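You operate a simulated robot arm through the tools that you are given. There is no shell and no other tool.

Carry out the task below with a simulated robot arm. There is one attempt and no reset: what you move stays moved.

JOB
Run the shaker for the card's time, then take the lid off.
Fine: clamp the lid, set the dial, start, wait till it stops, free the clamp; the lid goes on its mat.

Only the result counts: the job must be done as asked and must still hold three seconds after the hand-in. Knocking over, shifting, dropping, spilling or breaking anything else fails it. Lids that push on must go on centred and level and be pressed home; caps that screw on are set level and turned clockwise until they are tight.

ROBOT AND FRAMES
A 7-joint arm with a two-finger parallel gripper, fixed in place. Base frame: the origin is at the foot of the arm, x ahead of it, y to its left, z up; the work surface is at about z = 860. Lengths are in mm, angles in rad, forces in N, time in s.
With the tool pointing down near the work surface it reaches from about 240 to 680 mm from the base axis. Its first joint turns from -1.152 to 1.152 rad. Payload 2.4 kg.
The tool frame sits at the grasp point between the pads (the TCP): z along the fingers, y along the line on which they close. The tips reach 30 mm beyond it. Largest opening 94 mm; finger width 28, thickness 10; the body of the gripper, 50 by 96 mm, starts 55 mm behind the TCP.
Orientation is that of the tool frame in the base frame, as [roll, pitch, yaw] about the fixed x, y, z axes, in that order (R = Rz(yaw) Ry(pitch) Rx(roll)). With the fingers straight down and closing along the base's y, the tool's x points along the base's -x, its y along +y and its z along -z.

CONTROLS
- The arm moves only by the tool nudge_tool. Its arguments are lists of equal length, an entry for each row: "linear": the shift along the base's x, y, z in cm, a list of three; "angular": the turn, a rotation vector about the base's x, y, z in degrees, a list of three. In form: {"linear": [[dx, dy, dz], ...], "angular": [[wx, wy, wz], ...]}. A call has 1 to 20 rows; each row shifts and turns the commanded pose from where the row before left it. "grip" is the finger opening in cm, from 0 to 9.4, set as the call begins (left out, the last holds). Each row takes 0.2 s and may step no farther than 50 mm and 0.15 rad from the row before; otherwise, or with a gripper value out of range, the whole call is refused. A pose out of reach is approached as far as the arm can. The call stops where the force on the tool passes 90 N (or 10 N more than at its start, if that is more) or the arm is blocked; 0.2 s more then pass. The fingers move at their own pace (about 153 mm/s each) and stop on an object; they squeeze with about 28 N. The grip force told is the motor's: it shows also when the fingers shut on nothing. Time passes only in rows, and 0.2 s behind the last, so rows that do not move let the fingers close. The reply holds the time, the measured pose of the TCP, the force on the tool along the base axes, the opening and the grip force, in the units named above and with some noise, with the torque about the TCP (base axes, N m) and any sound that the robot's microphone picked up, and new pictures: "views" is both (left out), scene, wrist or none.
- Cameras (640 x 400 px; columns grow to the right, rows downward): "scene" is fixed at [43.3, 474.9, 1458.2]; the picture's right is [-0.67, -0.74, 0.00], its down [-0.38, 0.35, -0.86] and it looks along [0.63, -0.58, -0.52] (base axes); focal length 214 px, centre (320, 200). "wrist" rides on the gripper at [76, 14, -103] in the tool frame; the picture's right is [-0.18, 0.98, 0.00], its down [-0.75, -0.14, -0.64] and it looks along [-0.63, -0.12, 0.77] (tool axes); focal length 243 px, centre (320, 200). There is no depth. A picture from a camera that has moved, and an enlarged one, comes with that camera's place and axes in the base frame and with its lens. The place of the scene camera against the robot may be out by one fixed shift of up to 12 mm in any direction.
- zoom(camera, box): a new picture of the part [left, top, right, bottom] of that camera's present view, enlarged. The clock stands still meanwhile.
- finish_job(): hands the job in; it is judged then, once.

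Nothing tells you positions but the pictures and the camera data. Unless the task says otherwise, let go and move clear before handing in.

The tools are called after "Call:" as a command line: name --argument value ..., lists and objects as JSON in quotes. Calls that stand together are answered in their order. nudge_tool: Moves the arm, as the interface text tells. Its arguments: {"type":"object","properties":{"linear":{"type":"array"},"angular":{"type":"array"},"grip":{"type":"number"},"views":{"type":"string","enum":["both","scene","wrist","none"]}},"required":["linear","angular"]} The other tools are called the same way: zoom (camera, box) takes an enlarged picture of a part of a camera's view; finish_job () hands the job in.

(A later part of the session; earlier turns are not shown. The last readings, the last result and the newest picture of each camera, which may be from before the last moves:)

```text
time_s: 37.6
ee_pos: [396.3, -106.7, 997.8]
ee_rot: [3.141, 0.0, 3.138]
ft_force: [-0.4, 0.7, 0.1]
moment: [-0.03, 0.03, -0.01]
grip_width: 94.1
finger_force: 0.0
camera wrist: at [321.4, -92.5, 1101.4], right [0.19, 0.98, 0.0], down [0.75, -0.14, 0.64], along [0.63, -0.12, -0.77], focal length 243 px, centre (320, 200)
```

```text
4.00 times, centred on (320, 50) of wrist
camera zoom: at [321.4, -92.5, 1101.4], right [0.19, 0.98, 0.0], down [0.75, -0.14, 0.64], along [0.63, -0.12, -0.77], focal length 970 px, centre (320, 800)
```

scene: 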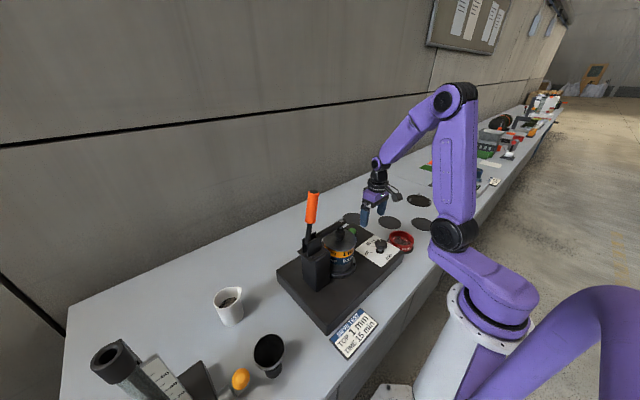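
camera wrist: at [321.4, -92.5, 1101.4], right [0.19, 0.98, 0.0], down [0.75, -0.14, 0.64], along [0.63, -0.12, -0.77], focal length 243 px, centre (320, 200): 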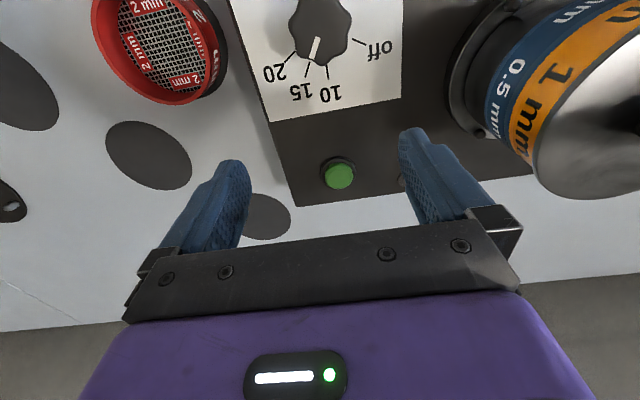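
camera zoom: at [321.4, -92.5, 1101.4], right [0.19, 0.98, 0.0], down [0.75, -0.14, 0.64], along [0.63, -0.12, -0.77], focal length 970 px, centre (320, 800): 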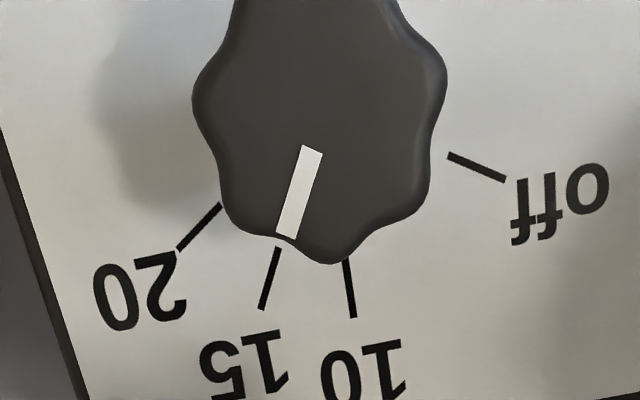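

The pointer lies exactly along the 15 tick. Next is the green button near (470, -98). I'll put the camera nearly above it for an accurate position.

Call:
nudge_tool --linear '[[4.4, 0, 0], [4.4, 0, 0], [4.2, 0, 0], [0, 0, 0]]' --angular '[[0, 0, 0], [0, 0, 0], [0, 0, 0], [0, 0, 0]]'

Call:
zoom --camera "wrist" --box '[250, 0, 390, 100]'

```text
time_s: 38.6
ee_pos: [526.9, -105.9, 999.2]
ee_rot: [-3.141, 0.002, 3.14]
ft_force: [0.2, -0.5, -0.4]
moment: [0.02, -0.04, 0.03]
grip_width: 93.9
finger_force: 0.1
camera wrist: at [451.8, -92.4, 1103.5], right [0.19, 0.98, 0.0], down [0.75, -0.14, 0.64], along [0.63, -0.12, -0.77], focal length 243 px, centre (320, 200)
```

scene: 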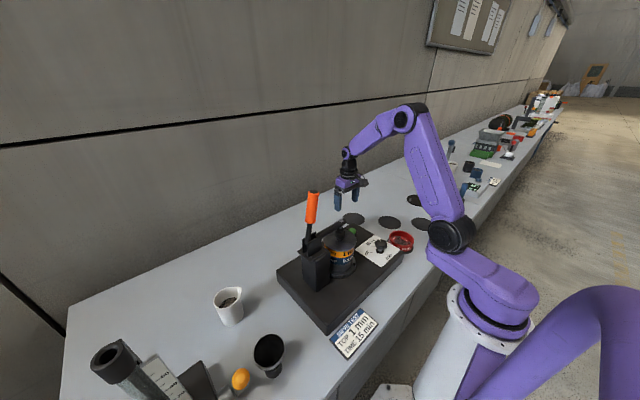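
wrist: 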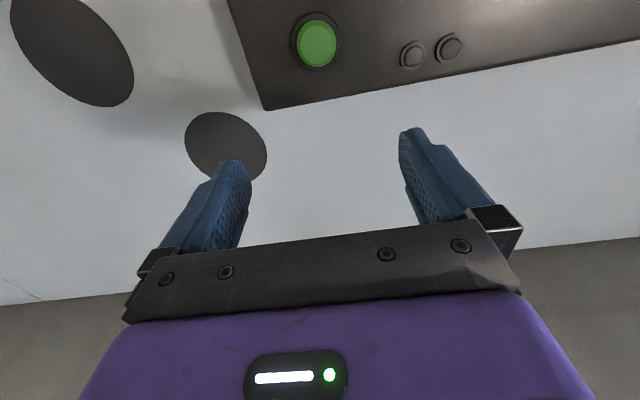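

```text
4.00 times, centred on (320, 50) of wrist
camera zoom: at [451.8, -92.4, 1103.5], right [0.19, 0.98, 0.0], down [0.75, -0.14, 0.64], along [0.63, -0.12, -0.77], focal length 970 px, centre (320, 800)
```

zoom: 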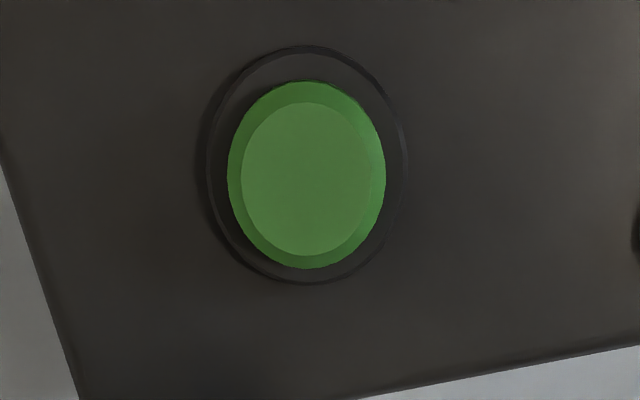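

The button's centre is at about (477.5, -99.5), 28 mm across, with its top near z≈885. I'll close the fingers and come down just above it.

Call:
nudge_tool --linear '[[-2.5, 0.32, 0], [-2.45, 0.32, 0], [0, 0, -3.5], [0, 0, -3], [0, 0, 0]]' --angular '[[0, 0, 0], [0, 0, 0], [0, 0, 0], [0, 0, 0], [0, 0, 0]]' --grip 0

Call:
zoom --camera "scene" --box '[310, 180, 410, 260]'

Call:
zoom --camera "wrist" --box '[240, 60, 400, 200]'

```text
time_s: 39.8
ee_pos: [478.7, -102.6, 934.4]
ee_rot: [3.141, 0.001, 3.139]
ft_force: [-1.0, 0.0, 0.1]
moment: [0.01, 0.0, -0.03]
grip_width: 0.0
finger_force: 28.2
camera wrist: at [402.5, -88.5, 1037.8], right [0.19, 0.98, 0.0], down [0.75, -0.14, 0.64], along [0.63, -0.12, -0.77], focal length 243 px, centre (320, 200)
```

scene: 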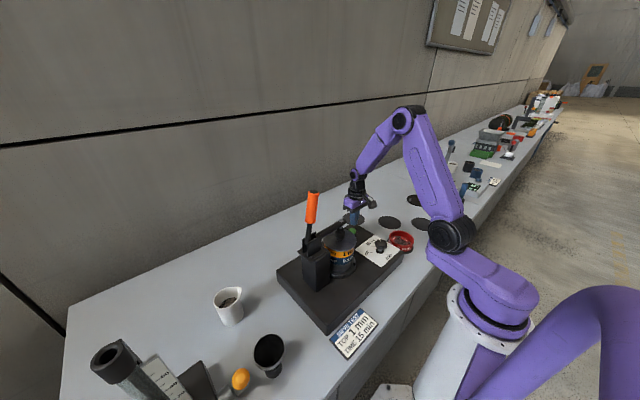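
wrist: 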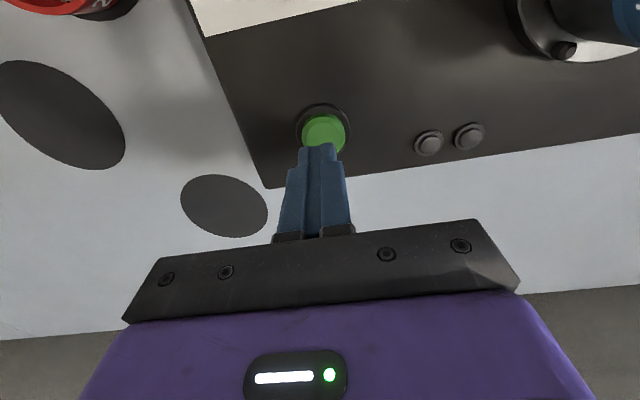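

```text
5.00 times, centred on (360, 220) of scene
camera zoom: at [43.3, 474.9, 1458.2], right [-0.67, -0.74, 0.0], down [-0.38, 0.35, -0.86], along [0.63, -0.58, -0.52], focal length 1072 px, centre (120, 100)
```

zoom: 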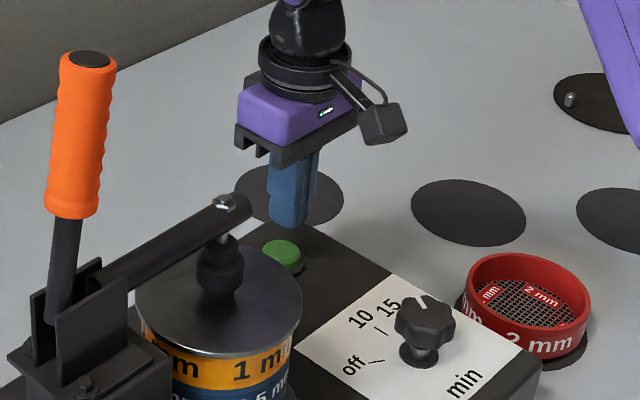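

```text
2.86 times, centred on (320, 130) of wrist
camera zoom: at [402.5, -88.5, 1037.8], right [0.19, 0.98, 0.0], down [0.75, -0.14, 0.64], along [0.63, -0.12, -0.77], focal length 693 px, centre (320, 400)
```

zoom: 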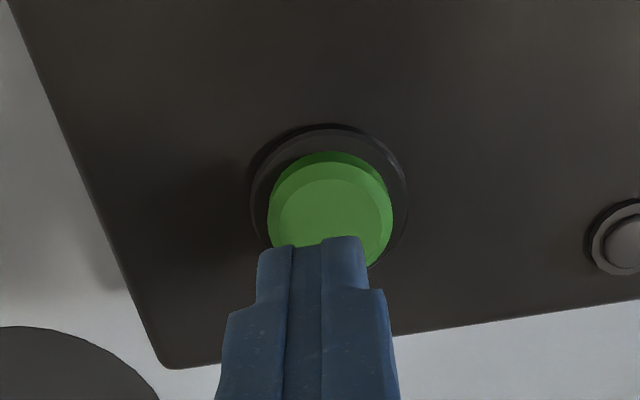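

The fingertips are right above the button. I'll centre 3 mm in y and press down in small steps, watching for contact and sound.

Call:
nudge_tool --linear '[[0, 0.3, -0.6], [0, 0, -0.6], [0, 0, -0.4], [0, 0, 0]]' --angular '[[0, 0, 0], [0, 0, 0], [0, 0, 0], [0, 0, 0]]' --views "none"

Call:
nudge_tool --linear '[[0, 0, -0.3], [0, 0, -0.3], [0, 0, 0]]' --angular '[[0, 0, 0], [0, 0, 0], [0, 0, 0]]'

```text
time_s: 40.8
ee_pos: [477.8, -98.4, 919.2]
ee_rot: [-3.141, 0.001, -3.141]
ft_force: [0.0, -0.2, 0.3]
moment: [0.01, -0.01, 0.0]
grip_width: 0.2
finger_force: 28.1
```

```text
time_s: 41.6
ee_pos: [477.4, -99.5, 912.3]
ee_rot: [-3.141, 0.0, -3.141]
ft_force: [0.1, 1.0, 0.0]
moment: [0.04, 0.01, -0.02]
grip_width: 0.1
finger_force: 27.7
camera wrist: at [402.4, -85.8, 1014.9], right [0.19, 0.98, 0.0], down [0.75, -0.14, 0.64], along [0.63, -0.12, -0.77], focal length 243 px, centre (320, 200)
```

scene: 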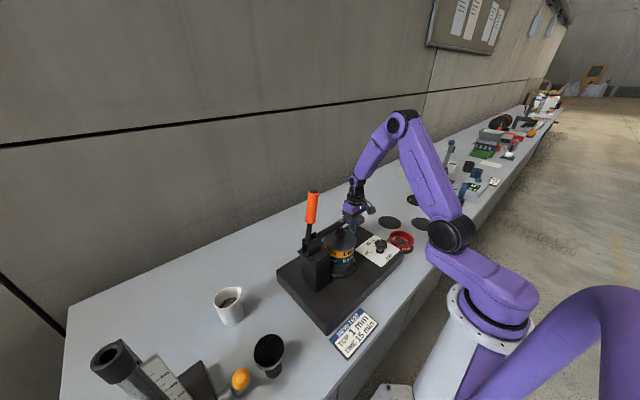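
wrist: 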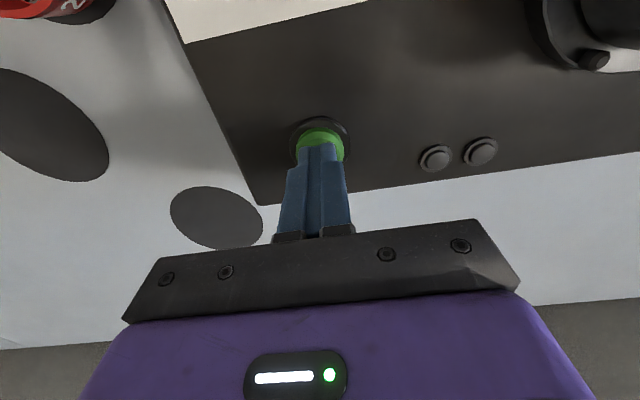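

Call:
nudge_tool --linear '[[0, 0, -0.3], [0, 0, -0.3], [0, 0, 0]]' --angular '[[0, 0, 0], [0, 0, 0], [0, 0, 0]]' --views "none"

Call:
nudge_tool --linear '[[0, 0, -0.3], [0, 0, 0]]' --angular '[[0, 0, 0], [0, 0, 0]]' --views "none"

```text
time_s: 42.4
ee_pos: [477.1, -99.9, 906.7]
ee_rot: [3.141, 0.0, 3.139]
ft_force: [-0.3, -0.1, 0.7]
moment: [0.02, -0.01, -0.01]
grip_width: 0.0
finger_force: 28.3
```

```text
time_s: 43.0
ee_pos: [477.6, -99.2, 903.6]
ee_rot: [3.142, 0.0, 3.141]
ft_force: [-0.9, 0.3, 2.2]
moment: [-0.02, 0.04, 0.0]
grip_width: 0.2
finger_force: 27.4
```

Contact seems to begin near here. I'll continue in small steps.

Call:
nudge_tool --linear '[[0, 0, -0.2], [0, 0, 0]]' --angular '[[0, 0, 0], [0, 0, 0]]' --views "wrist"

Call:
nudge_tool --linear '[[0, 0, -0.2], [0, 0, 0]]' --angular '[[0, 0, 0], [0, 0, 0]]' --views "none"

```text
time_s: 43.6
ee_pos: [477.6, -100.0, 901.7]
ee_rot: [-3.141, 0.0, 3.141]
ft_force: [-0.8, 0.7, 2.4]
moment: [-0.02, 0.04, 0.02]
grip_width: 0.0
finger_force: 27.7
heard: click
camera wrist: at [402.3, -85.9, 1004.5], right [0.19, 0.98, 0.0], down [0.75, -0.14, 0.64], along [0.63, -0.12, -0.77], focal length 243 px, centre (320, 200)
```

wrist: 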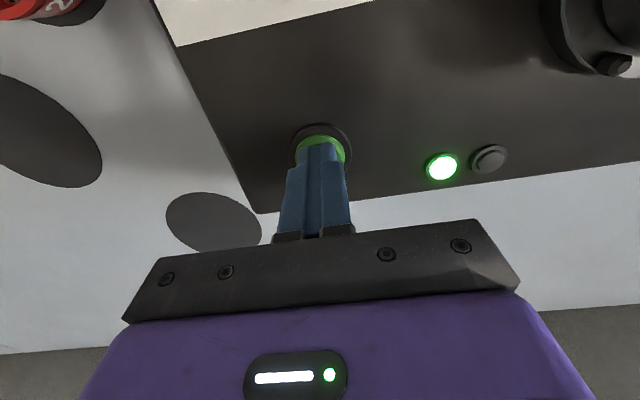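

```text
time_s: 44.2
ee_pos: [477.8, -100.6, 899.7]
ee_rot: [-3.141, 0.003, 3.14]
ft_force: [0.1, -2.0, 8.2]
moment: [-0.08, 0.07, 0.02]
grip_width: 0.1
finger_force: 28.0
```

The click came and the green lamp lit, so the shaker has started. I'll lift straight away and watch from clear.

Call:
nudge_tool --linear '[[0, 0, 3], [0, 0, 5], [0, -1, 5], [-2, -2, 0], [-4, -2, 0], [-4, -1, 0], [-4, 0, 0], [0, 0, 0]]' --angular '[[0, 0, 0], [0, 0, 0], [0, 0, 0], [0, 0, 0], [0, 0, 0], [0, 0, 0], [0, 0, 0], [0, 0, 0]]'

Call:
zoom --camera "wrist" --box '[240, 0, 640, 240]'

Call:
zoom --camera "scene" --box '[280, 170, 420, 280]'

```text
refused: row 3 steps farther than a row can; nothing moved
```

```text
1.60 times, centred on (440, 120) of wrist
camera zoom: at [402.2, -85.8, 1002.6], right [0.19, 0.98, 0.0], down [0.75, -0.14, 0.64], along [0.63, -0.12, -0.77], focal length 388 px, centre (128, 328)
```

zoom: 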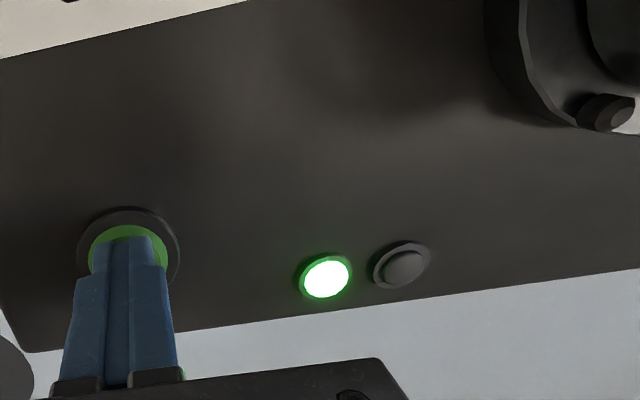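

```text
3.64 times, centred on (350, 225) of scene
camera zoom: at [43.2, 474.8, 1458.2], right [-0.67, -0.74, 0.0], down [-0.38, 0.35, -0.86], along [0.63, -0.58, -0.52], focal length 780 px, centre (211, 109)
```

zoom: 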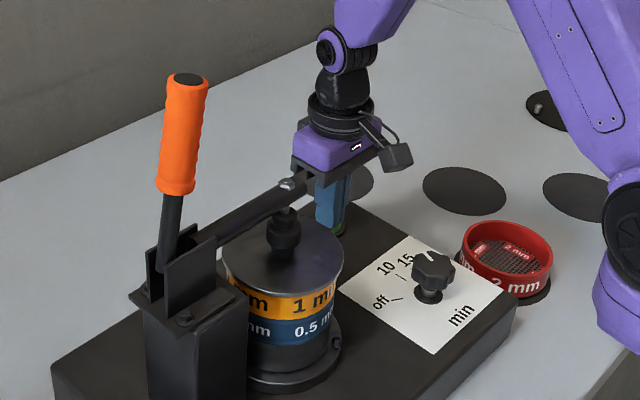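

That row was slightly too long, so nothing moved. I'll lift with smaller steps.

Call:
nudge_tool --linear '[[0, 0, 3], [0, 0, 4.5], [0, -0.5, 4.5], [-2, -2, 0], [-4, -2, 0], [-4, -1, 0], [-4, 0, 0], [0, 0, 0]]' --angular '[[0, 0, 0], [0, 0, 0], [0, 0, 0], [0, 0, 0], [0, 0, 0], [0, 0, 0], [0, 0, 0], [0, 0, 0]]'

Call:
zoom --camera "wrist" --box '[240, 0, 640, 240]'

Call:
zoom --camera "scene" --box '[280, 170, 420, 280]'

```text
time_s: 46.0
ee_pos: [337.7, -155.2, 1021.6]
ee_rot: [-3.14, -0.001, 3.138]
ft_force: [-0.7, 0.0, -0.2]
moment: [-0.03, -0.02, 0.0]
grip_width: 0.0
finger_force: 28.1
camera wrist: at [262.8, -140.0, 1125.1], right [0.19, 0.98, 0.0], down [0.75, -0.14, 0.64], along [0.63, -0.12, -0.77], focal length 243 px, centre (320, 200)
```

scene: 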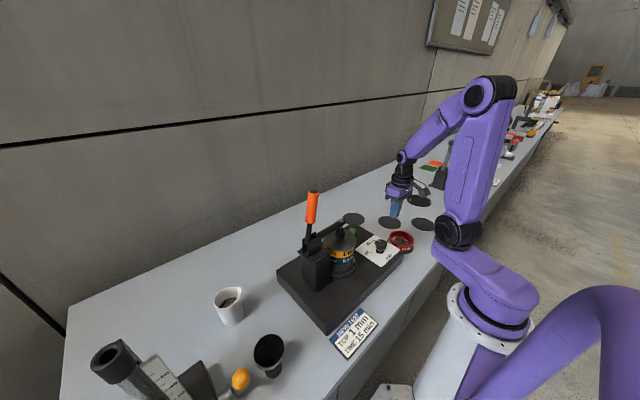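
wrist: 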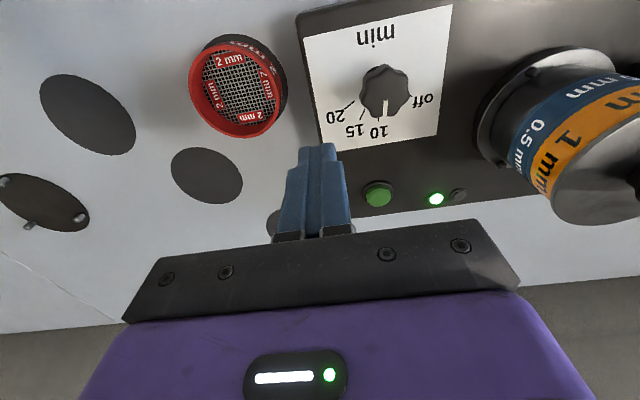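

```text
1.60 times, centred on (440, 120) of wrist
camera zoom: at [262.8, -140.0, 1125.1], right [0.19, 0.98, 0.0], down [0.75, -0.14, 0.64], along [0.63, -0.12, -0.77], focal length 388 px, centre (128, 328)
```

zoom: 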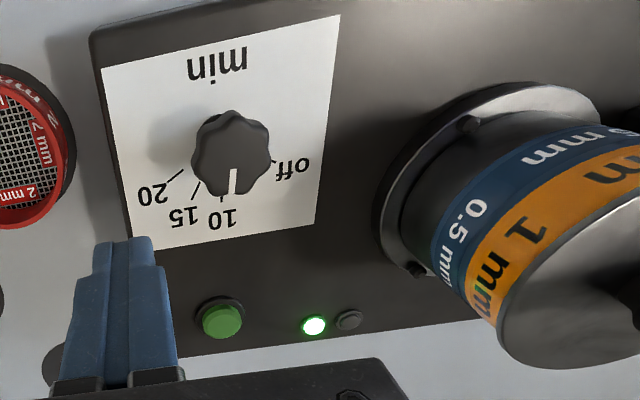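

```text
3.64 times, centred on (350, 225) of scene
camera zoom: at [43.3, 474.9, 1458.2], right [-0.67, -0.74, 0.0], down [-0.38, 0.35, -0.86], along [0.63, -0.58, -0.52], focal length 780 px, centre (211, 109)
```

zoom: 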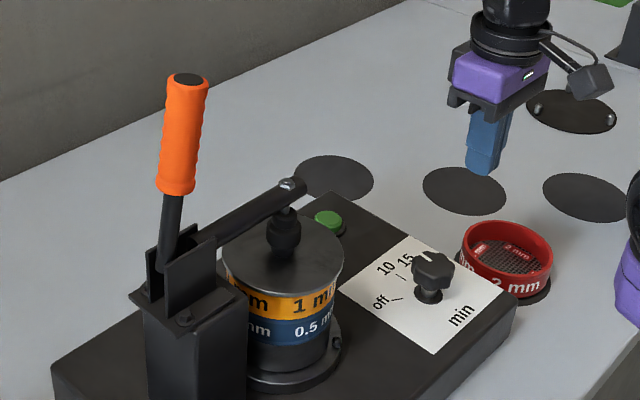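

The dial is running down toward off with the lamp lit, so I'll hold still and wait.

Call:
nudge_tool --linear '[[0, 0, 0], [0, 0, 0], [0, 0, 0], [0, 0, 0], [0, 0, 0], [0, 0, 0], [0, 0, 0], [0, 0, 0], [0, 0, 0], [0, 0, 0]]' --angular '[[0, 0, 0], [0, 0, 0], [0, 0, 0], [0, 0, 0], [0, 0, 0], [0, 0, 0], [0, 0, 0], [0, 0, 0], [0, 0, 0], [0, 0, 0]]'

Call:
zoom --camera "wrist" --box '[240, 0, 640, 240]'

```text
time_s: 48.2
ee_pos: [338.0, -154.0, 1021.8]
ee_rot: [3.141, 0.0, 3.141]
ft_force: [-0.1, -0.2, 0.3]
moment: [0.0, 0.03, 0.02]
grip_width: 0.2
finger_force: 27.9
camera wrist: at [263.3, -139.9, 1125.1], right [0.19, 0.98, 0.0], down [0.75, -0.14, 0.64], along [0.63, -0.12, -0.77], focal length 243 px, centre (320, 200)
```

scene: 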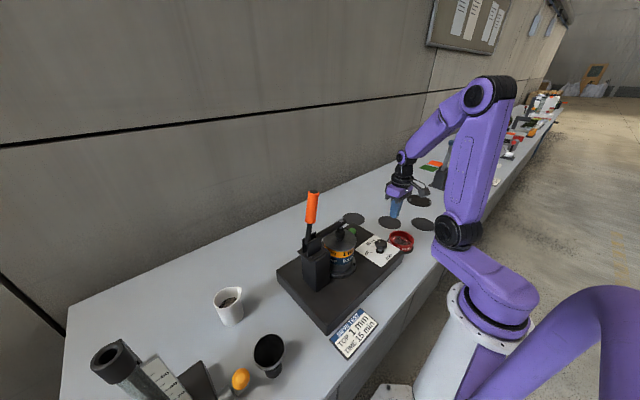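
wrist: 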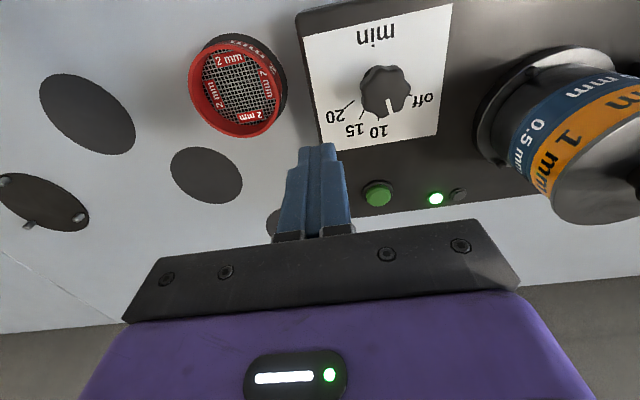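

```text
1.60 times, centred on (440, 120) of wrist
camera zoom: at [263.3, -139.9, 1125.1], right [0.19, 0.98, 0.0], down [0.75, -0.14, 0.64], along [0.63, -0.12, -0.77], focal length 388 px, centre (128, 328)
```

zoom: 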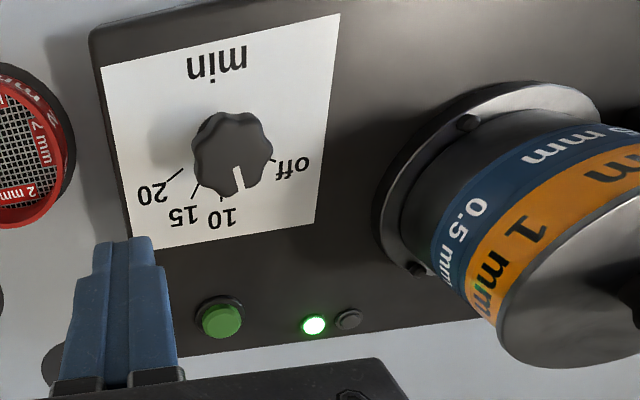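

It runs at roughly one minute per second. While waiting, I'll look at the mats from nearly straight above, well away from the shaker.

Call:
nudge_tool --linear '[[2.7, -3.5, 0], [2.7, -3.5, 0], [2.7, -3.5, 0], [2.7, -3.5, 0], [2.7, -3.5, 0], [2.7, -3.5, 0], [0, 0, 0]]' --angular '[[0, 0, 0], [0, 0, 0], [0, 0, 0], [0, 0, 0], [0, 0, 0], [0, 0, 0], [0, 0, 0]]'

Call:
zoom --camera "scene" --box '[300, 180, 440, 280]'

```text
time_s: 49.8
ee_pos: [499.9, -364.6, 1020.4]
ee_rot: [-3.139, 0.0, 3.14]
ft_force: [0.0, -0.8, 0.2]
moment: [0.02, 0.0, -0.03]
grip_width: 0.1
finger_force: 27.8
camera wrist: at [424.7, -350.9, 1122.6], right [0.19, 0.98, 0.0], down [0.75, -0.14, 0.64], along [0.63, -0.12, -0.77], focal length 243 px, centre (320, 200)
```

scene: 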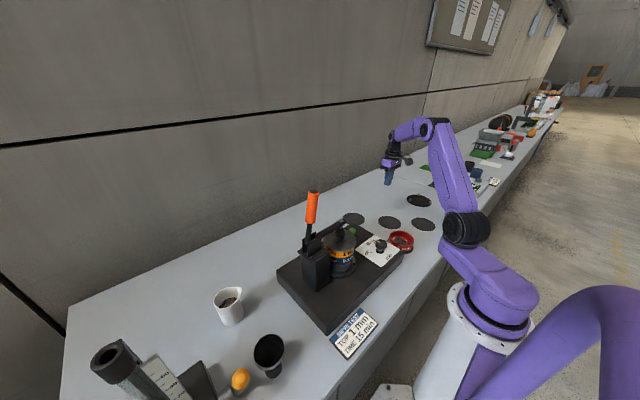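
wrist: 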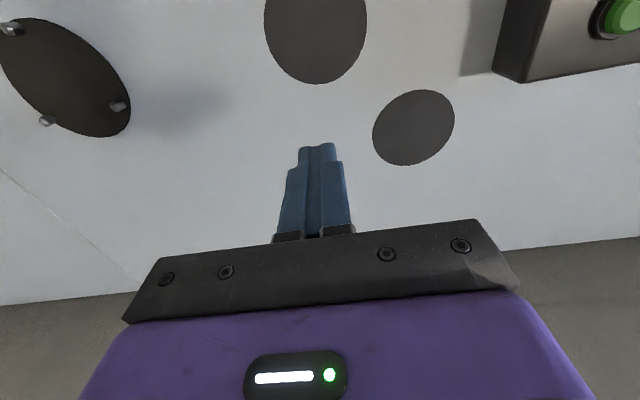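

```text
4.00 times, centred on (370, 230) of scene
camera zoom: at [43.4, 474.8, 1458.2], right [-0.67, -0.74, 0.0], down [-0.38, 0.35, -0.86], along [0.63, -0.58, -0.52], focal length 858 px, centre (120, 80)
```

zoom: 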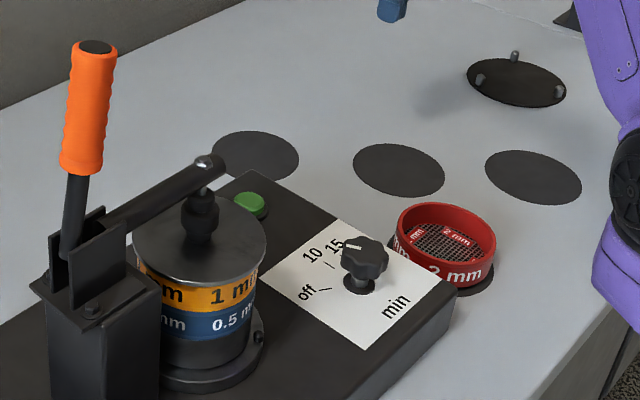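

The free mats are at about (577, -253), (442, -358) and (325, -475), each roughly 105 mm across, so close to the lid's size. The dial is still running down, so I'll go back high over the clamp handle and wait there.

Call:
nudge_tool --linear '[[0, 0, 4.5], [0, 0, 4.5], [0, 0, 4.5], [0, 0, 4.5], [0, 0, 4.5], [0, 0, 4.5], [-0.85, 4.47, 0], [-0.85, 4.47, 0], [-0.85, 4.47, 0], [-0.85, 4.47, 0], [-0.85, 4.47, 0], [-0.85, 4.47, 0], [-0.85, 4.47, 0], [-0.85, 4.47, 0], [-0.85, 4.47, 0], [-0.85, 4.47, 0], [-0.85, 4.47, 0], [-0.65, 4.4, 0], [0, 0, 0]]' --angular '[[0, 0, 0], [0, 0, 0], [0, 0, 0], [0, 0, 0], [0, 0, 0], [0, 0, 0], [0, 0, 8.18], [0, 0, 8.18], [0, 0, 8.18], [0, 0, 8.18], [0, 0, 8.18], [0, 0, 8.18], [0, 0, 8.18], [0, 0, 8.18], [0, 0, 8.18], [0, 0, 8.18], [0, 0, 8.18], [0, 0, 0], [0, 0, 0]]' --grip 9.4

Call:
zoom --camera "scene" --box '[300, 180, 440, 280]'

```text
time_s: 53.8
ee_pos: [392.6, 177.1, 1222.9]
ee_rot: [3.14, 0.001, -1.571]
ft_force: [-0.7, 0.6, -0.2]
moment: [-0.02, -0.01, -0.01]
grip_width: 93.9
finger_force: 0.0
out of reach, approached as far as the arm can: row 5, 6
camera wrist: at [378.6, 101.7, 1325.3], right [-0.98, 0.18, 0.0], down [0.14, 0.75, 0.64], along [0.12, 0.63, -0.77], focal length 243 px, centre (320, 200)
```

scene: 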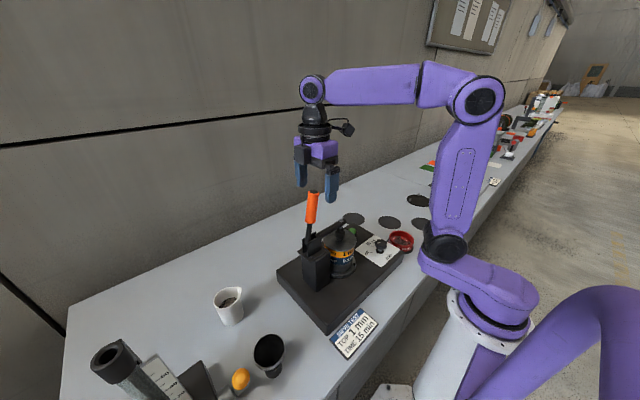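
wrist: 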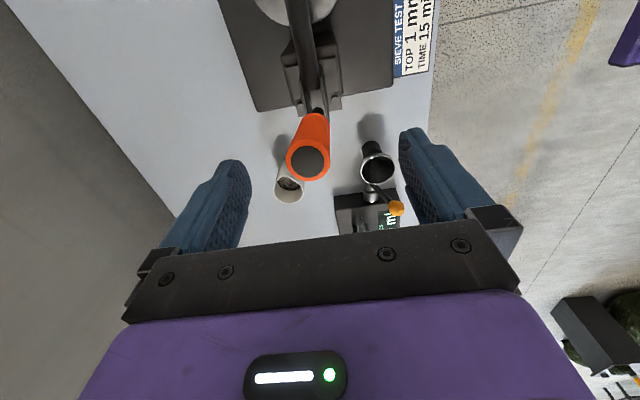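

```text
4.00 times, centred on (370, 230) of scene
camera zoom: at [43.3, 474.9, 1458.2], right [-0.67, -0.74, 0.0], down [-0.38, 0.35, -0.86], along [0.63, -0.58, -0.52], focal length 858 px, centre (120, 80)
```

zoom: 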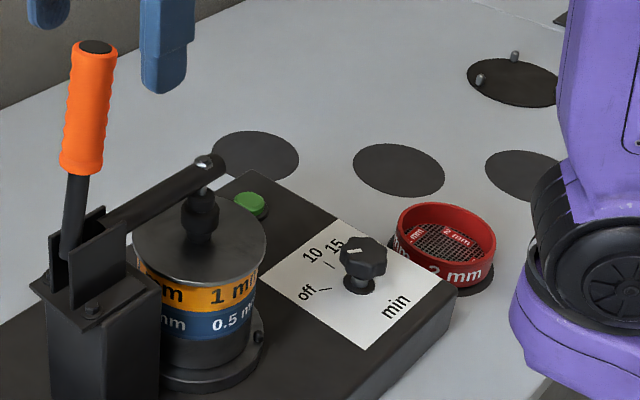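

The fingers hover round the handle top without touching it. The dial isn't at off yet, so I'll keep waiting.

Call:
nudge_tool --linear '[[0, 0, 0], [0, 0, 0], [0, 0, 0], [0, 0, 0], [0, 0, 0], [0, 0, 0], [0, 0, 0], [0, 0, 0], [0, 0, 0], [0, 0, 0], [0, 0, 0], [0, 0, 0], [0, 0, 0], [0, 0, 0], [0, 0, 0], [0, 0, 0]]' --angular '[[0, 0, 0], [0, 0, 0], [0, 0, 0], [0, 0, 0], [0, 0, 0], [0, 0, 0], [0, 0, 0], [0, 0, 0], [0, 0, 0], [0, 0, 0], [0, 0, 0], [0, 0, 0], [0, 0, 0], [0, 0, 0], [0, 0, 0], [0, 0, 0]]'

Call:
zoom --camera "scene" --box '[340, 210, 420, 270]'

```text
time_s: 57.2
ee_pos: [392.3, 177.9, 1222.2]
ee_rot: [3.14, 0.0, -1.572]
ft_force: [-0.4, 0.6, 0.6]
moment: [-0.01, 0.01, -0.01]
grip_width: 93.9
finger_force: 0.1
camera wrist: at [378.8, 101.1, 1325.2], right [-0.98, 0.19, 0.0], down [0.14, 0.75, 0.64], along [0.12, 0.63, -0.77], focal length 243 px, centre (320, 200)
```

scene: 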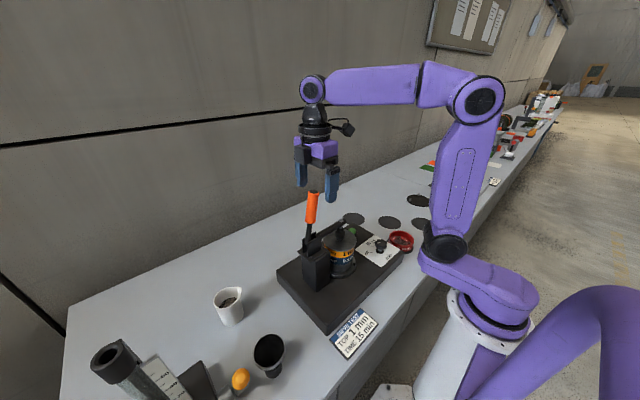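
wrist: 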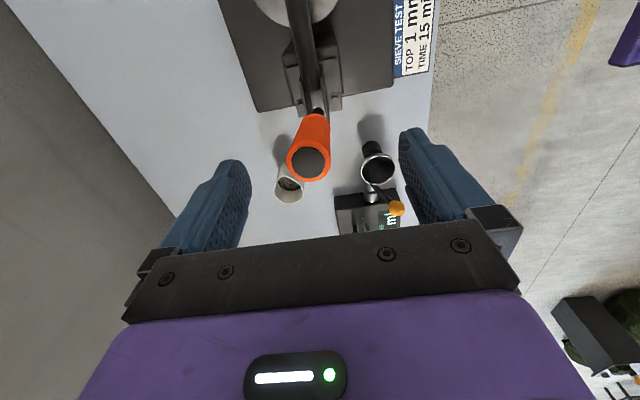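

```text
6.67 times, centred on (380, 240) of scene
camera zoom: at [43.3, 474.9, 1458.2], right [-0.67, -0.74, 0.0], down [-0.38, 0.35, -0.86], along [0.63, -0.58, -0.52], focal length 1430 px, centre (-80, -67)
```

zoom: 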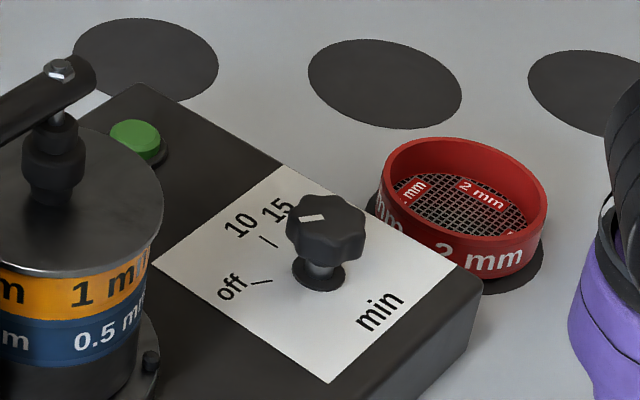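

Call:
nudge_tool --linear '[[0, 0, 0], [0, 0, 0], [0, 0, 0], [0, 0, 0], [0, 0, 0], [0, 0, 0], [0, 0, 0], [0, 0, 0], [0, 0, 0], [0, 0, 0], [0, 0, 0], [0, 0, 0], [0, 0, 0], [0, 0, 0], [0, 0, 0], [0, 0, 0], [0, 0, 0], [0, 0, 0], [0, 0, 0], [0, 0, 0]]' --angular '[[0, 0, 0], [0, 0, 0], [0, 0, 0], [0, 0, 0], [0, 0, 0], [0, 0, 0], [0, 0, 0], [0, 0, 0], [0, 0, 0], [0, 0, 0], [0, 0, 0], [0, 0, 0], [0, 0, 0], [0, 0, 0], [0, 0, 0], [0, 0, 0], [0, 0, 0], [0, 0, 0], [0, 0, 0], [0, 0, 0]]'

Call:
zoom --camera "scene" --box '[340, 210, 420, 270]'

```text
time_s: 61.4
ee_pos: [392.8, 178.0, 1222.0]
ee_rot: [3.141, 0.0, -1.573]
ft_force: [-0.1, 0.4, 0.0]
moment: [0.03, 0.02, 0.03]
grip_width: 93.9
finger_force: 0.0
camera wrist: at [378.8, 101.1, 1325.2], right [-0.98, 0.19, 0.0], down [0.14, 0.75, 0.64], along [0.12, 0.63, -0.77], focal length 243 px, centre (320, 200)
```

scene: 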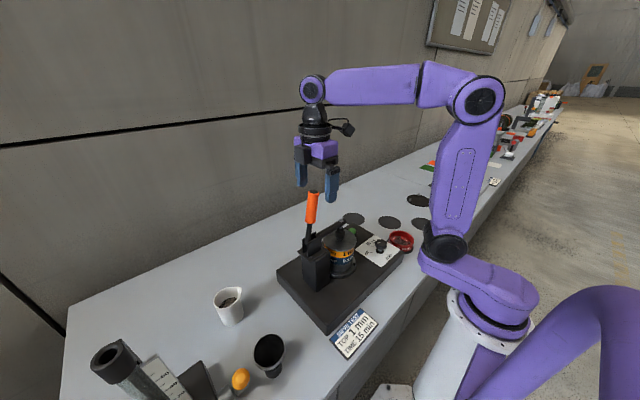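
wrist: 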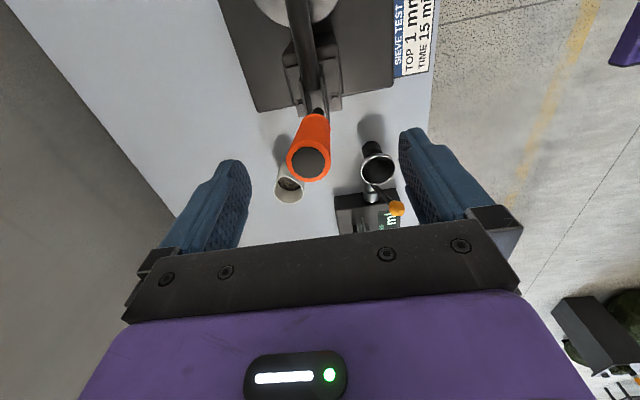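

```text
6.67 times, centred on (380, 240) of scene
camera zoom: at [43.3, 474.9, 1458.2], right [-0.67, -0.74, 0.0], down [-0.38, 0.35, -0.86], along [0.63, -0.58, -0.52], focal length 1430 px, centre (-80, -67)
```

zoom: 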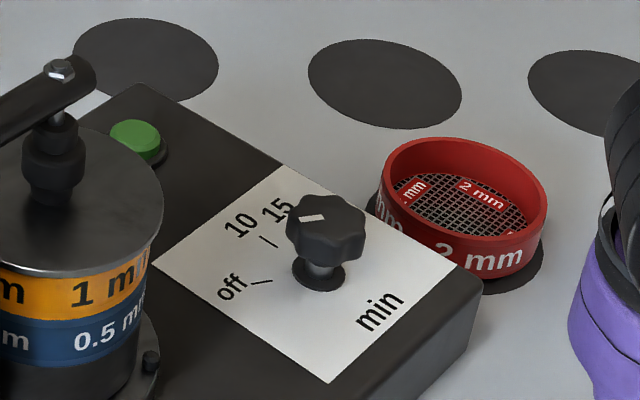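

The dial hasn't moved for 4 s and points to off. Before freeing the clamp I'll check the lamps from the other side.

Call:
nudge_tool --linear '[[0, 0, 4.5], [-0.3, -4.5, 0], [-0.3, -4.5, 0], [-0.3, -4.5, 0], [-0.3, -4.5, 0], [-0.3, -4.5, 0], [-0.3, -4.5, 0], [0, 0, 0]]' --angular '[[0, 0, 0], [0, 0, 0], [0, 0, 0], [0, 0, 0], [0, 0, 0], [0, 0, 0], [0, 0, 0], [0, 0, 0]]'

Call:
zoom --camera "wrist" --box '[200, 0, 440, 180]'

```text
time_s: 63.2
ee_pos: [373.8, -95.0, 1268.3]
ee_rot: [-3.141, 0.0, -1.573]
ft_force: [-1.0, 0.4, -0.3]
moment: [0.0, -0.05, -0.01]
grip_width: 93.6
finger_force: 0.1
camera wrist: at [360.2, -170.9, 1371.1], right [-0.98, 0.19, 0.0], down [0.14, 0.75, 0.64], along [0.12, 0.63, -0.77], focal length 243 px, centre (320, 200)
```

scene: 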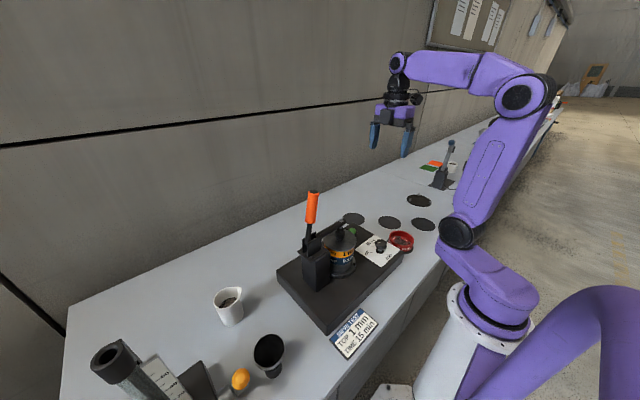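
wrist: 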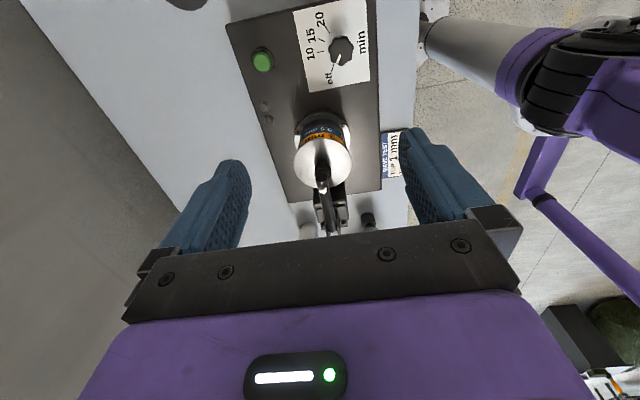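

```text
2.22 times, centred on (320, 90) of wrist
camera zoom: at [360.2, -170.9, 1371.1], right [-0.98, 0.19, 0.0], down [0.14, 0.75, 0.64], along [0.12, 0.63, -0.77], focal length 539 px, centre (320, 444)
```

zoom: 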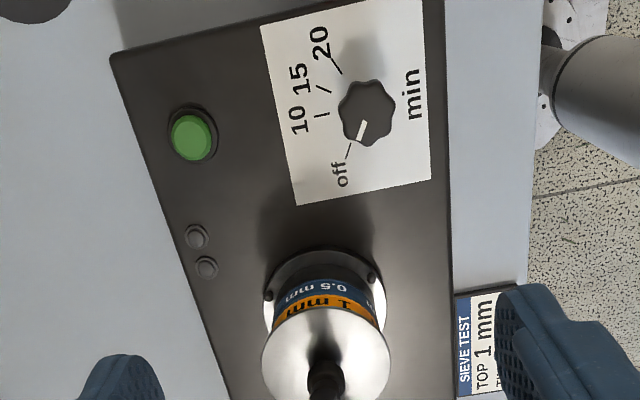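

Both lamps are out and the dial is at off, so the run is complete. I'll return over the handle, whose end is near (399.5, 177, 1197), and take hold of it.

Call:
nudge_tool --linear '[[0.43, 4.55, 0], [0.43, 4.55, 0], [0.43, 4.55, 0], [0.43, 4.55, 0], [0.43, 4.55, 0], [0.43, 4.55, 0], [0, 0, -4], [0, 0, 0]]' --angular '[[0, 0, 0], [0, 0, 0], [0, 0, 0], [0, 0, 0], [0, 0, 0], [0, 0, 0], [0, 0, 0], [0, 0, 0]]'

Call:
zoom --camera "scene" --box '[260, 130, 380, 270]'

```text
time_s: 65.0
ee_pos: [398.7, 179.7, 1225.4]
ee_rot: [3.141, 0.0, -1.573]
ft_force: [-0.4, 0.8, 0.1]
moment: [0.02, -0.02, -0.02]
grip_width: 94.3
finger_force: 0.0
camera wrist: at [384.3, 102.9, 1328.8], right [-0.98, 0.19, 0.0], down [0.14, 0.75, 0.64], along [0.12, 0.63, -0.77], focal length 243 px, centre (320, 200)
```

scene: 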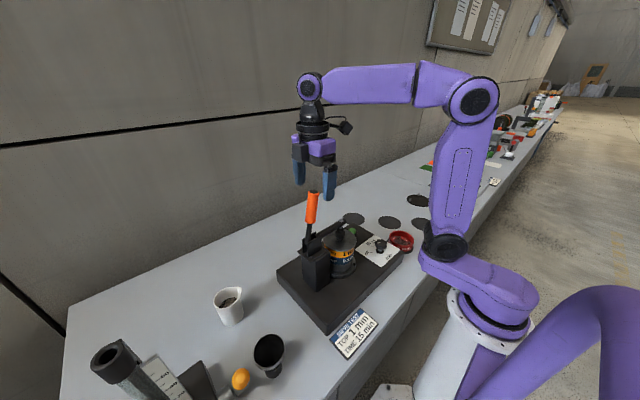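
wrist: 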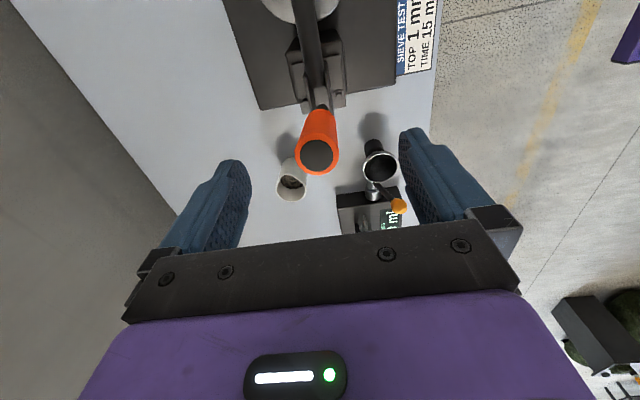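

```text
2.86 times, centred on (320, 200) of scene
camera zoom: at [43.3, 474.9, 1458.2], right [-0.67, -0.74, 0.0], down [-0.38, 0.35, -0.86], along [0.63, -0.58, -0.52], focal length 613 px, centre (320, 200)
```

zoom: 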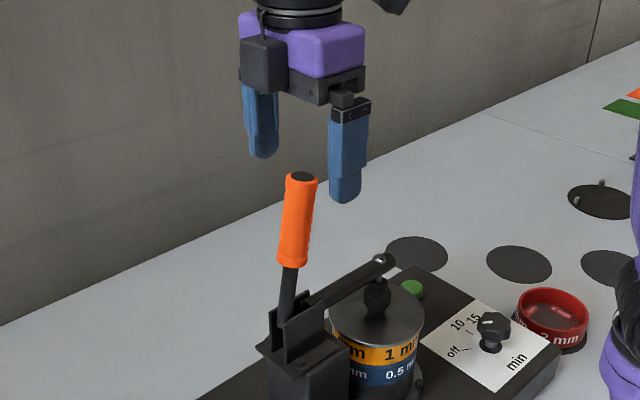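

The handle is centred between the fingers. I'll go down and close on it.

Call:
nudge_tool --linear '[[0.05, -0.1, -2], [0, 0, -2.5], [0, 0, 0]]' --angular '[[0, 0, 0], [0, 0, 0], [0, 0, 0]]' --views "none"

Call:
nudge_tool --linear '[[0, 0, 0], [0, 0, 0], [0, 0, 0]]' --angular '[[0, 0, 0], [0, 0, 0], [0, 0, 0]]' --grip 1.8

Call:
zoom --camera "scene" --box '[260, 130, 380, 270]'

```text
time_s: 65.8
ee_pos: [400.2, 178.9, 1179.0]
ee_rot: [-3.141, 0.0, -1.572]
ft_force: [-0.6, 0.2, -0.4]
moment: [0.0, 0.03, -0.02]
grip_width: 94.1
finger_force: 0.1
```

```text
time_s: 66.6
ee_pos: [400.0, 179.4, 1179.8]
ee_rot: [-3.14, 0.0, -1.573]
ft_force: [-0.6, 0.2, -3.4]
moment: [0.04, -0.58, -0.08]
grip_width: 26.5
finger_force: 44.5
camera wrist: at [386.2, 102.5, 1283.3], right [-0.98, 0.19, 0.0], down [0.14, 0.75, 0.64], along [0.12, 0.63, -0.77], focal length 243 px, centre (320, 200)
```

scene: 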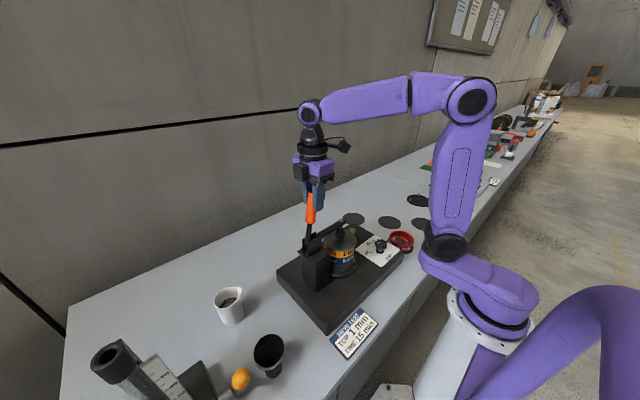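
wrist: 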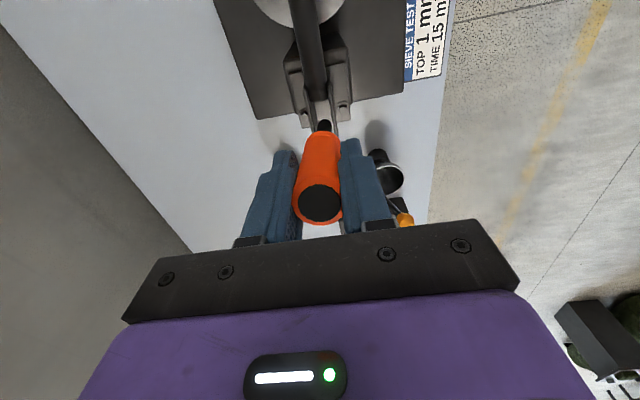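

```text
2.86 times, centred on (320, 200) of scene
camera zoom: at [43.4, 474.9, 1458.2], right [-0.67, -0.74, 0.0], down [-0.38, 0.35, -0.86], along [0.63, -0.58, -0.52], focal length 613 px, centre (320, 200)
```

zoom: 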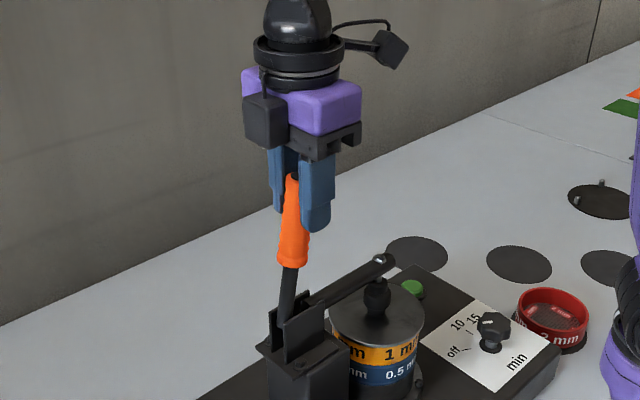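

The handle is held. I'll draw it back toward +y along its arc to free the clamp.

Call:
nudge_tool --linear '[[0, 0.6, 0.02], [0, 0.6, 0], [0, 0.6, -0.03], [0, 0.6, -0.06], [0, 0, 0]]' --angular '[[0, 0, 0], [0, 0, 0], [0, 0, 0], [0, 0, 0], [0, 0, 0]]'

Call:
zoom --camera "scene" --box '[260, 130, 380, 270]'

```text
time_s: 67.8
ee_pos: [400.7, 202.3, 1181.1]
ee_rot: [-3.139, 0.0, -1.572]
ft_force: [0.1, -13.7, 24.0]
moment: [-1.52, 1.02, 0.22]
grip_width: 26.6
finger_force: 45.2
camera wrist: at [386.1, 126.3, 1284.4], right [-0.98, 0.19, 0.0], down [0.14, 0.75, 0.64], along [0.12, 0.63, -0.77], focal length 243 px, centre (320, 200)
```

scene: 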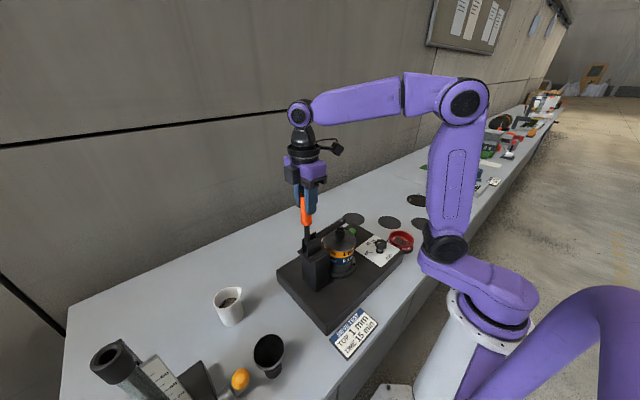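
wrist: 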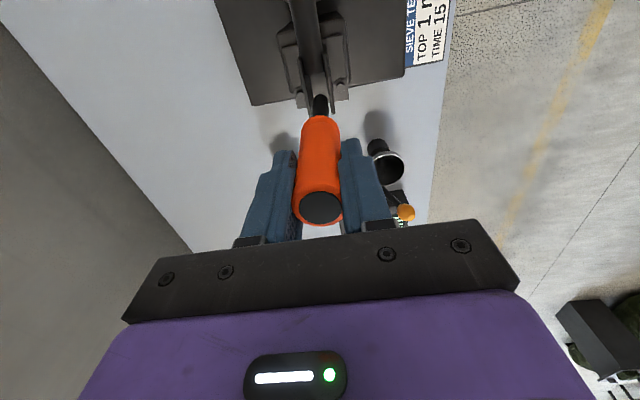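

```text
2.86 times, centred on (320, 200) of scene
camera zoom: at [43.0, 474.2, 1458.4], right [-0.67, -0.74, 0.0], down [-0.38, 0.35, -0.86], along [0.63, -0.58, -0.52], focal length 613 px, centre (320, 200)
```

zoom: 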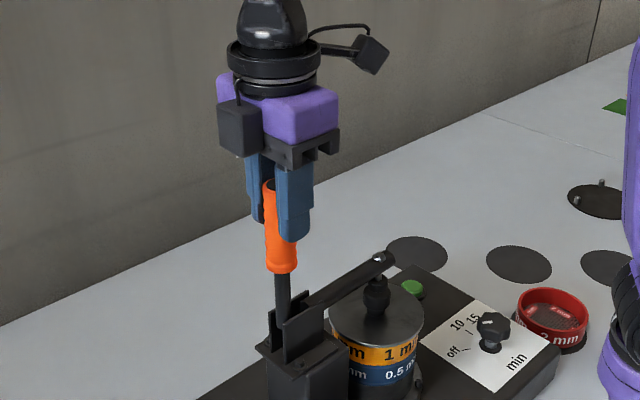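

The handle follows, past its dead centre. I'll continue along the arc.

Call:
nudge_tool --linear '[[0, 0.6, -0.02], [0, 0.6, -0.05], [0, 0.58, -0.12], [0, 0.55, -0.15], [0, 0.54, -0.18], [0, 0.54, -0.2], [0, 0, 0]]' --angular '[[0, 0, 0], [0, 0, 0], [0, 0, 0], [0, 0, 0], [0, 0, 0], [0, 0, 0], [0, 0, 0]]'

Call:
zoom --camera "scene" --box '[260, 130, 380, 270]'

```text
time_s: 69.4
ee_pos: [401.0, 238.1, 1174.1]
ee_rot: [-3.14, -0.001, -1.572]
ft_force: [1.9, -9.4, 15.1]
moment: [-1.57, 0.58, -0.09]
grip_width: 26.7
finger_force: 44.7
camera wrist: at [386.1, 161.0, 1277.6], right [-0.98, 0.19, 0.0], down [0.14, 0.75, 0.64], along [0.12, 0.63, -0.77], focal length 243 px, centre (320, 200)
```

scene: 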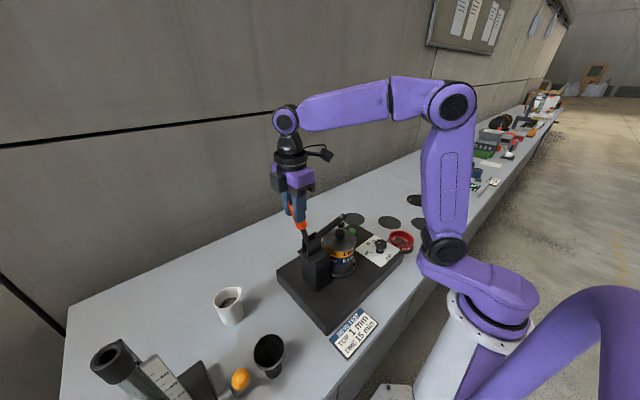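
wrist: 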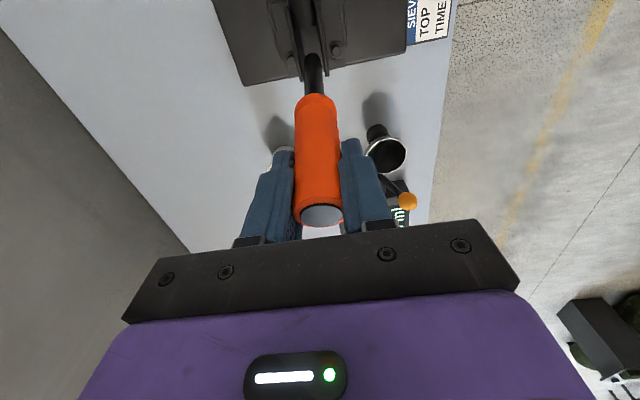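

```text
2.86 times, centred on (320, 200) of scene
camera zoom: at [43.2, 474.5, 1458.3], right [-0.67, -0.74, 0.0], down [-0.38, 0.35, -0.86], along [0.63, -0.58, -0.52], focal length 613 px, centre (320, 200)
```

zoom: 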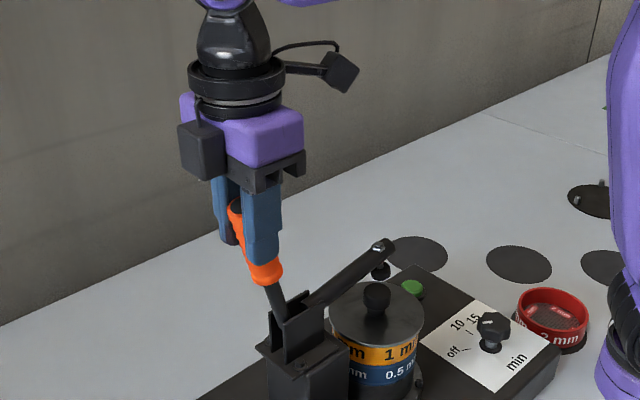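

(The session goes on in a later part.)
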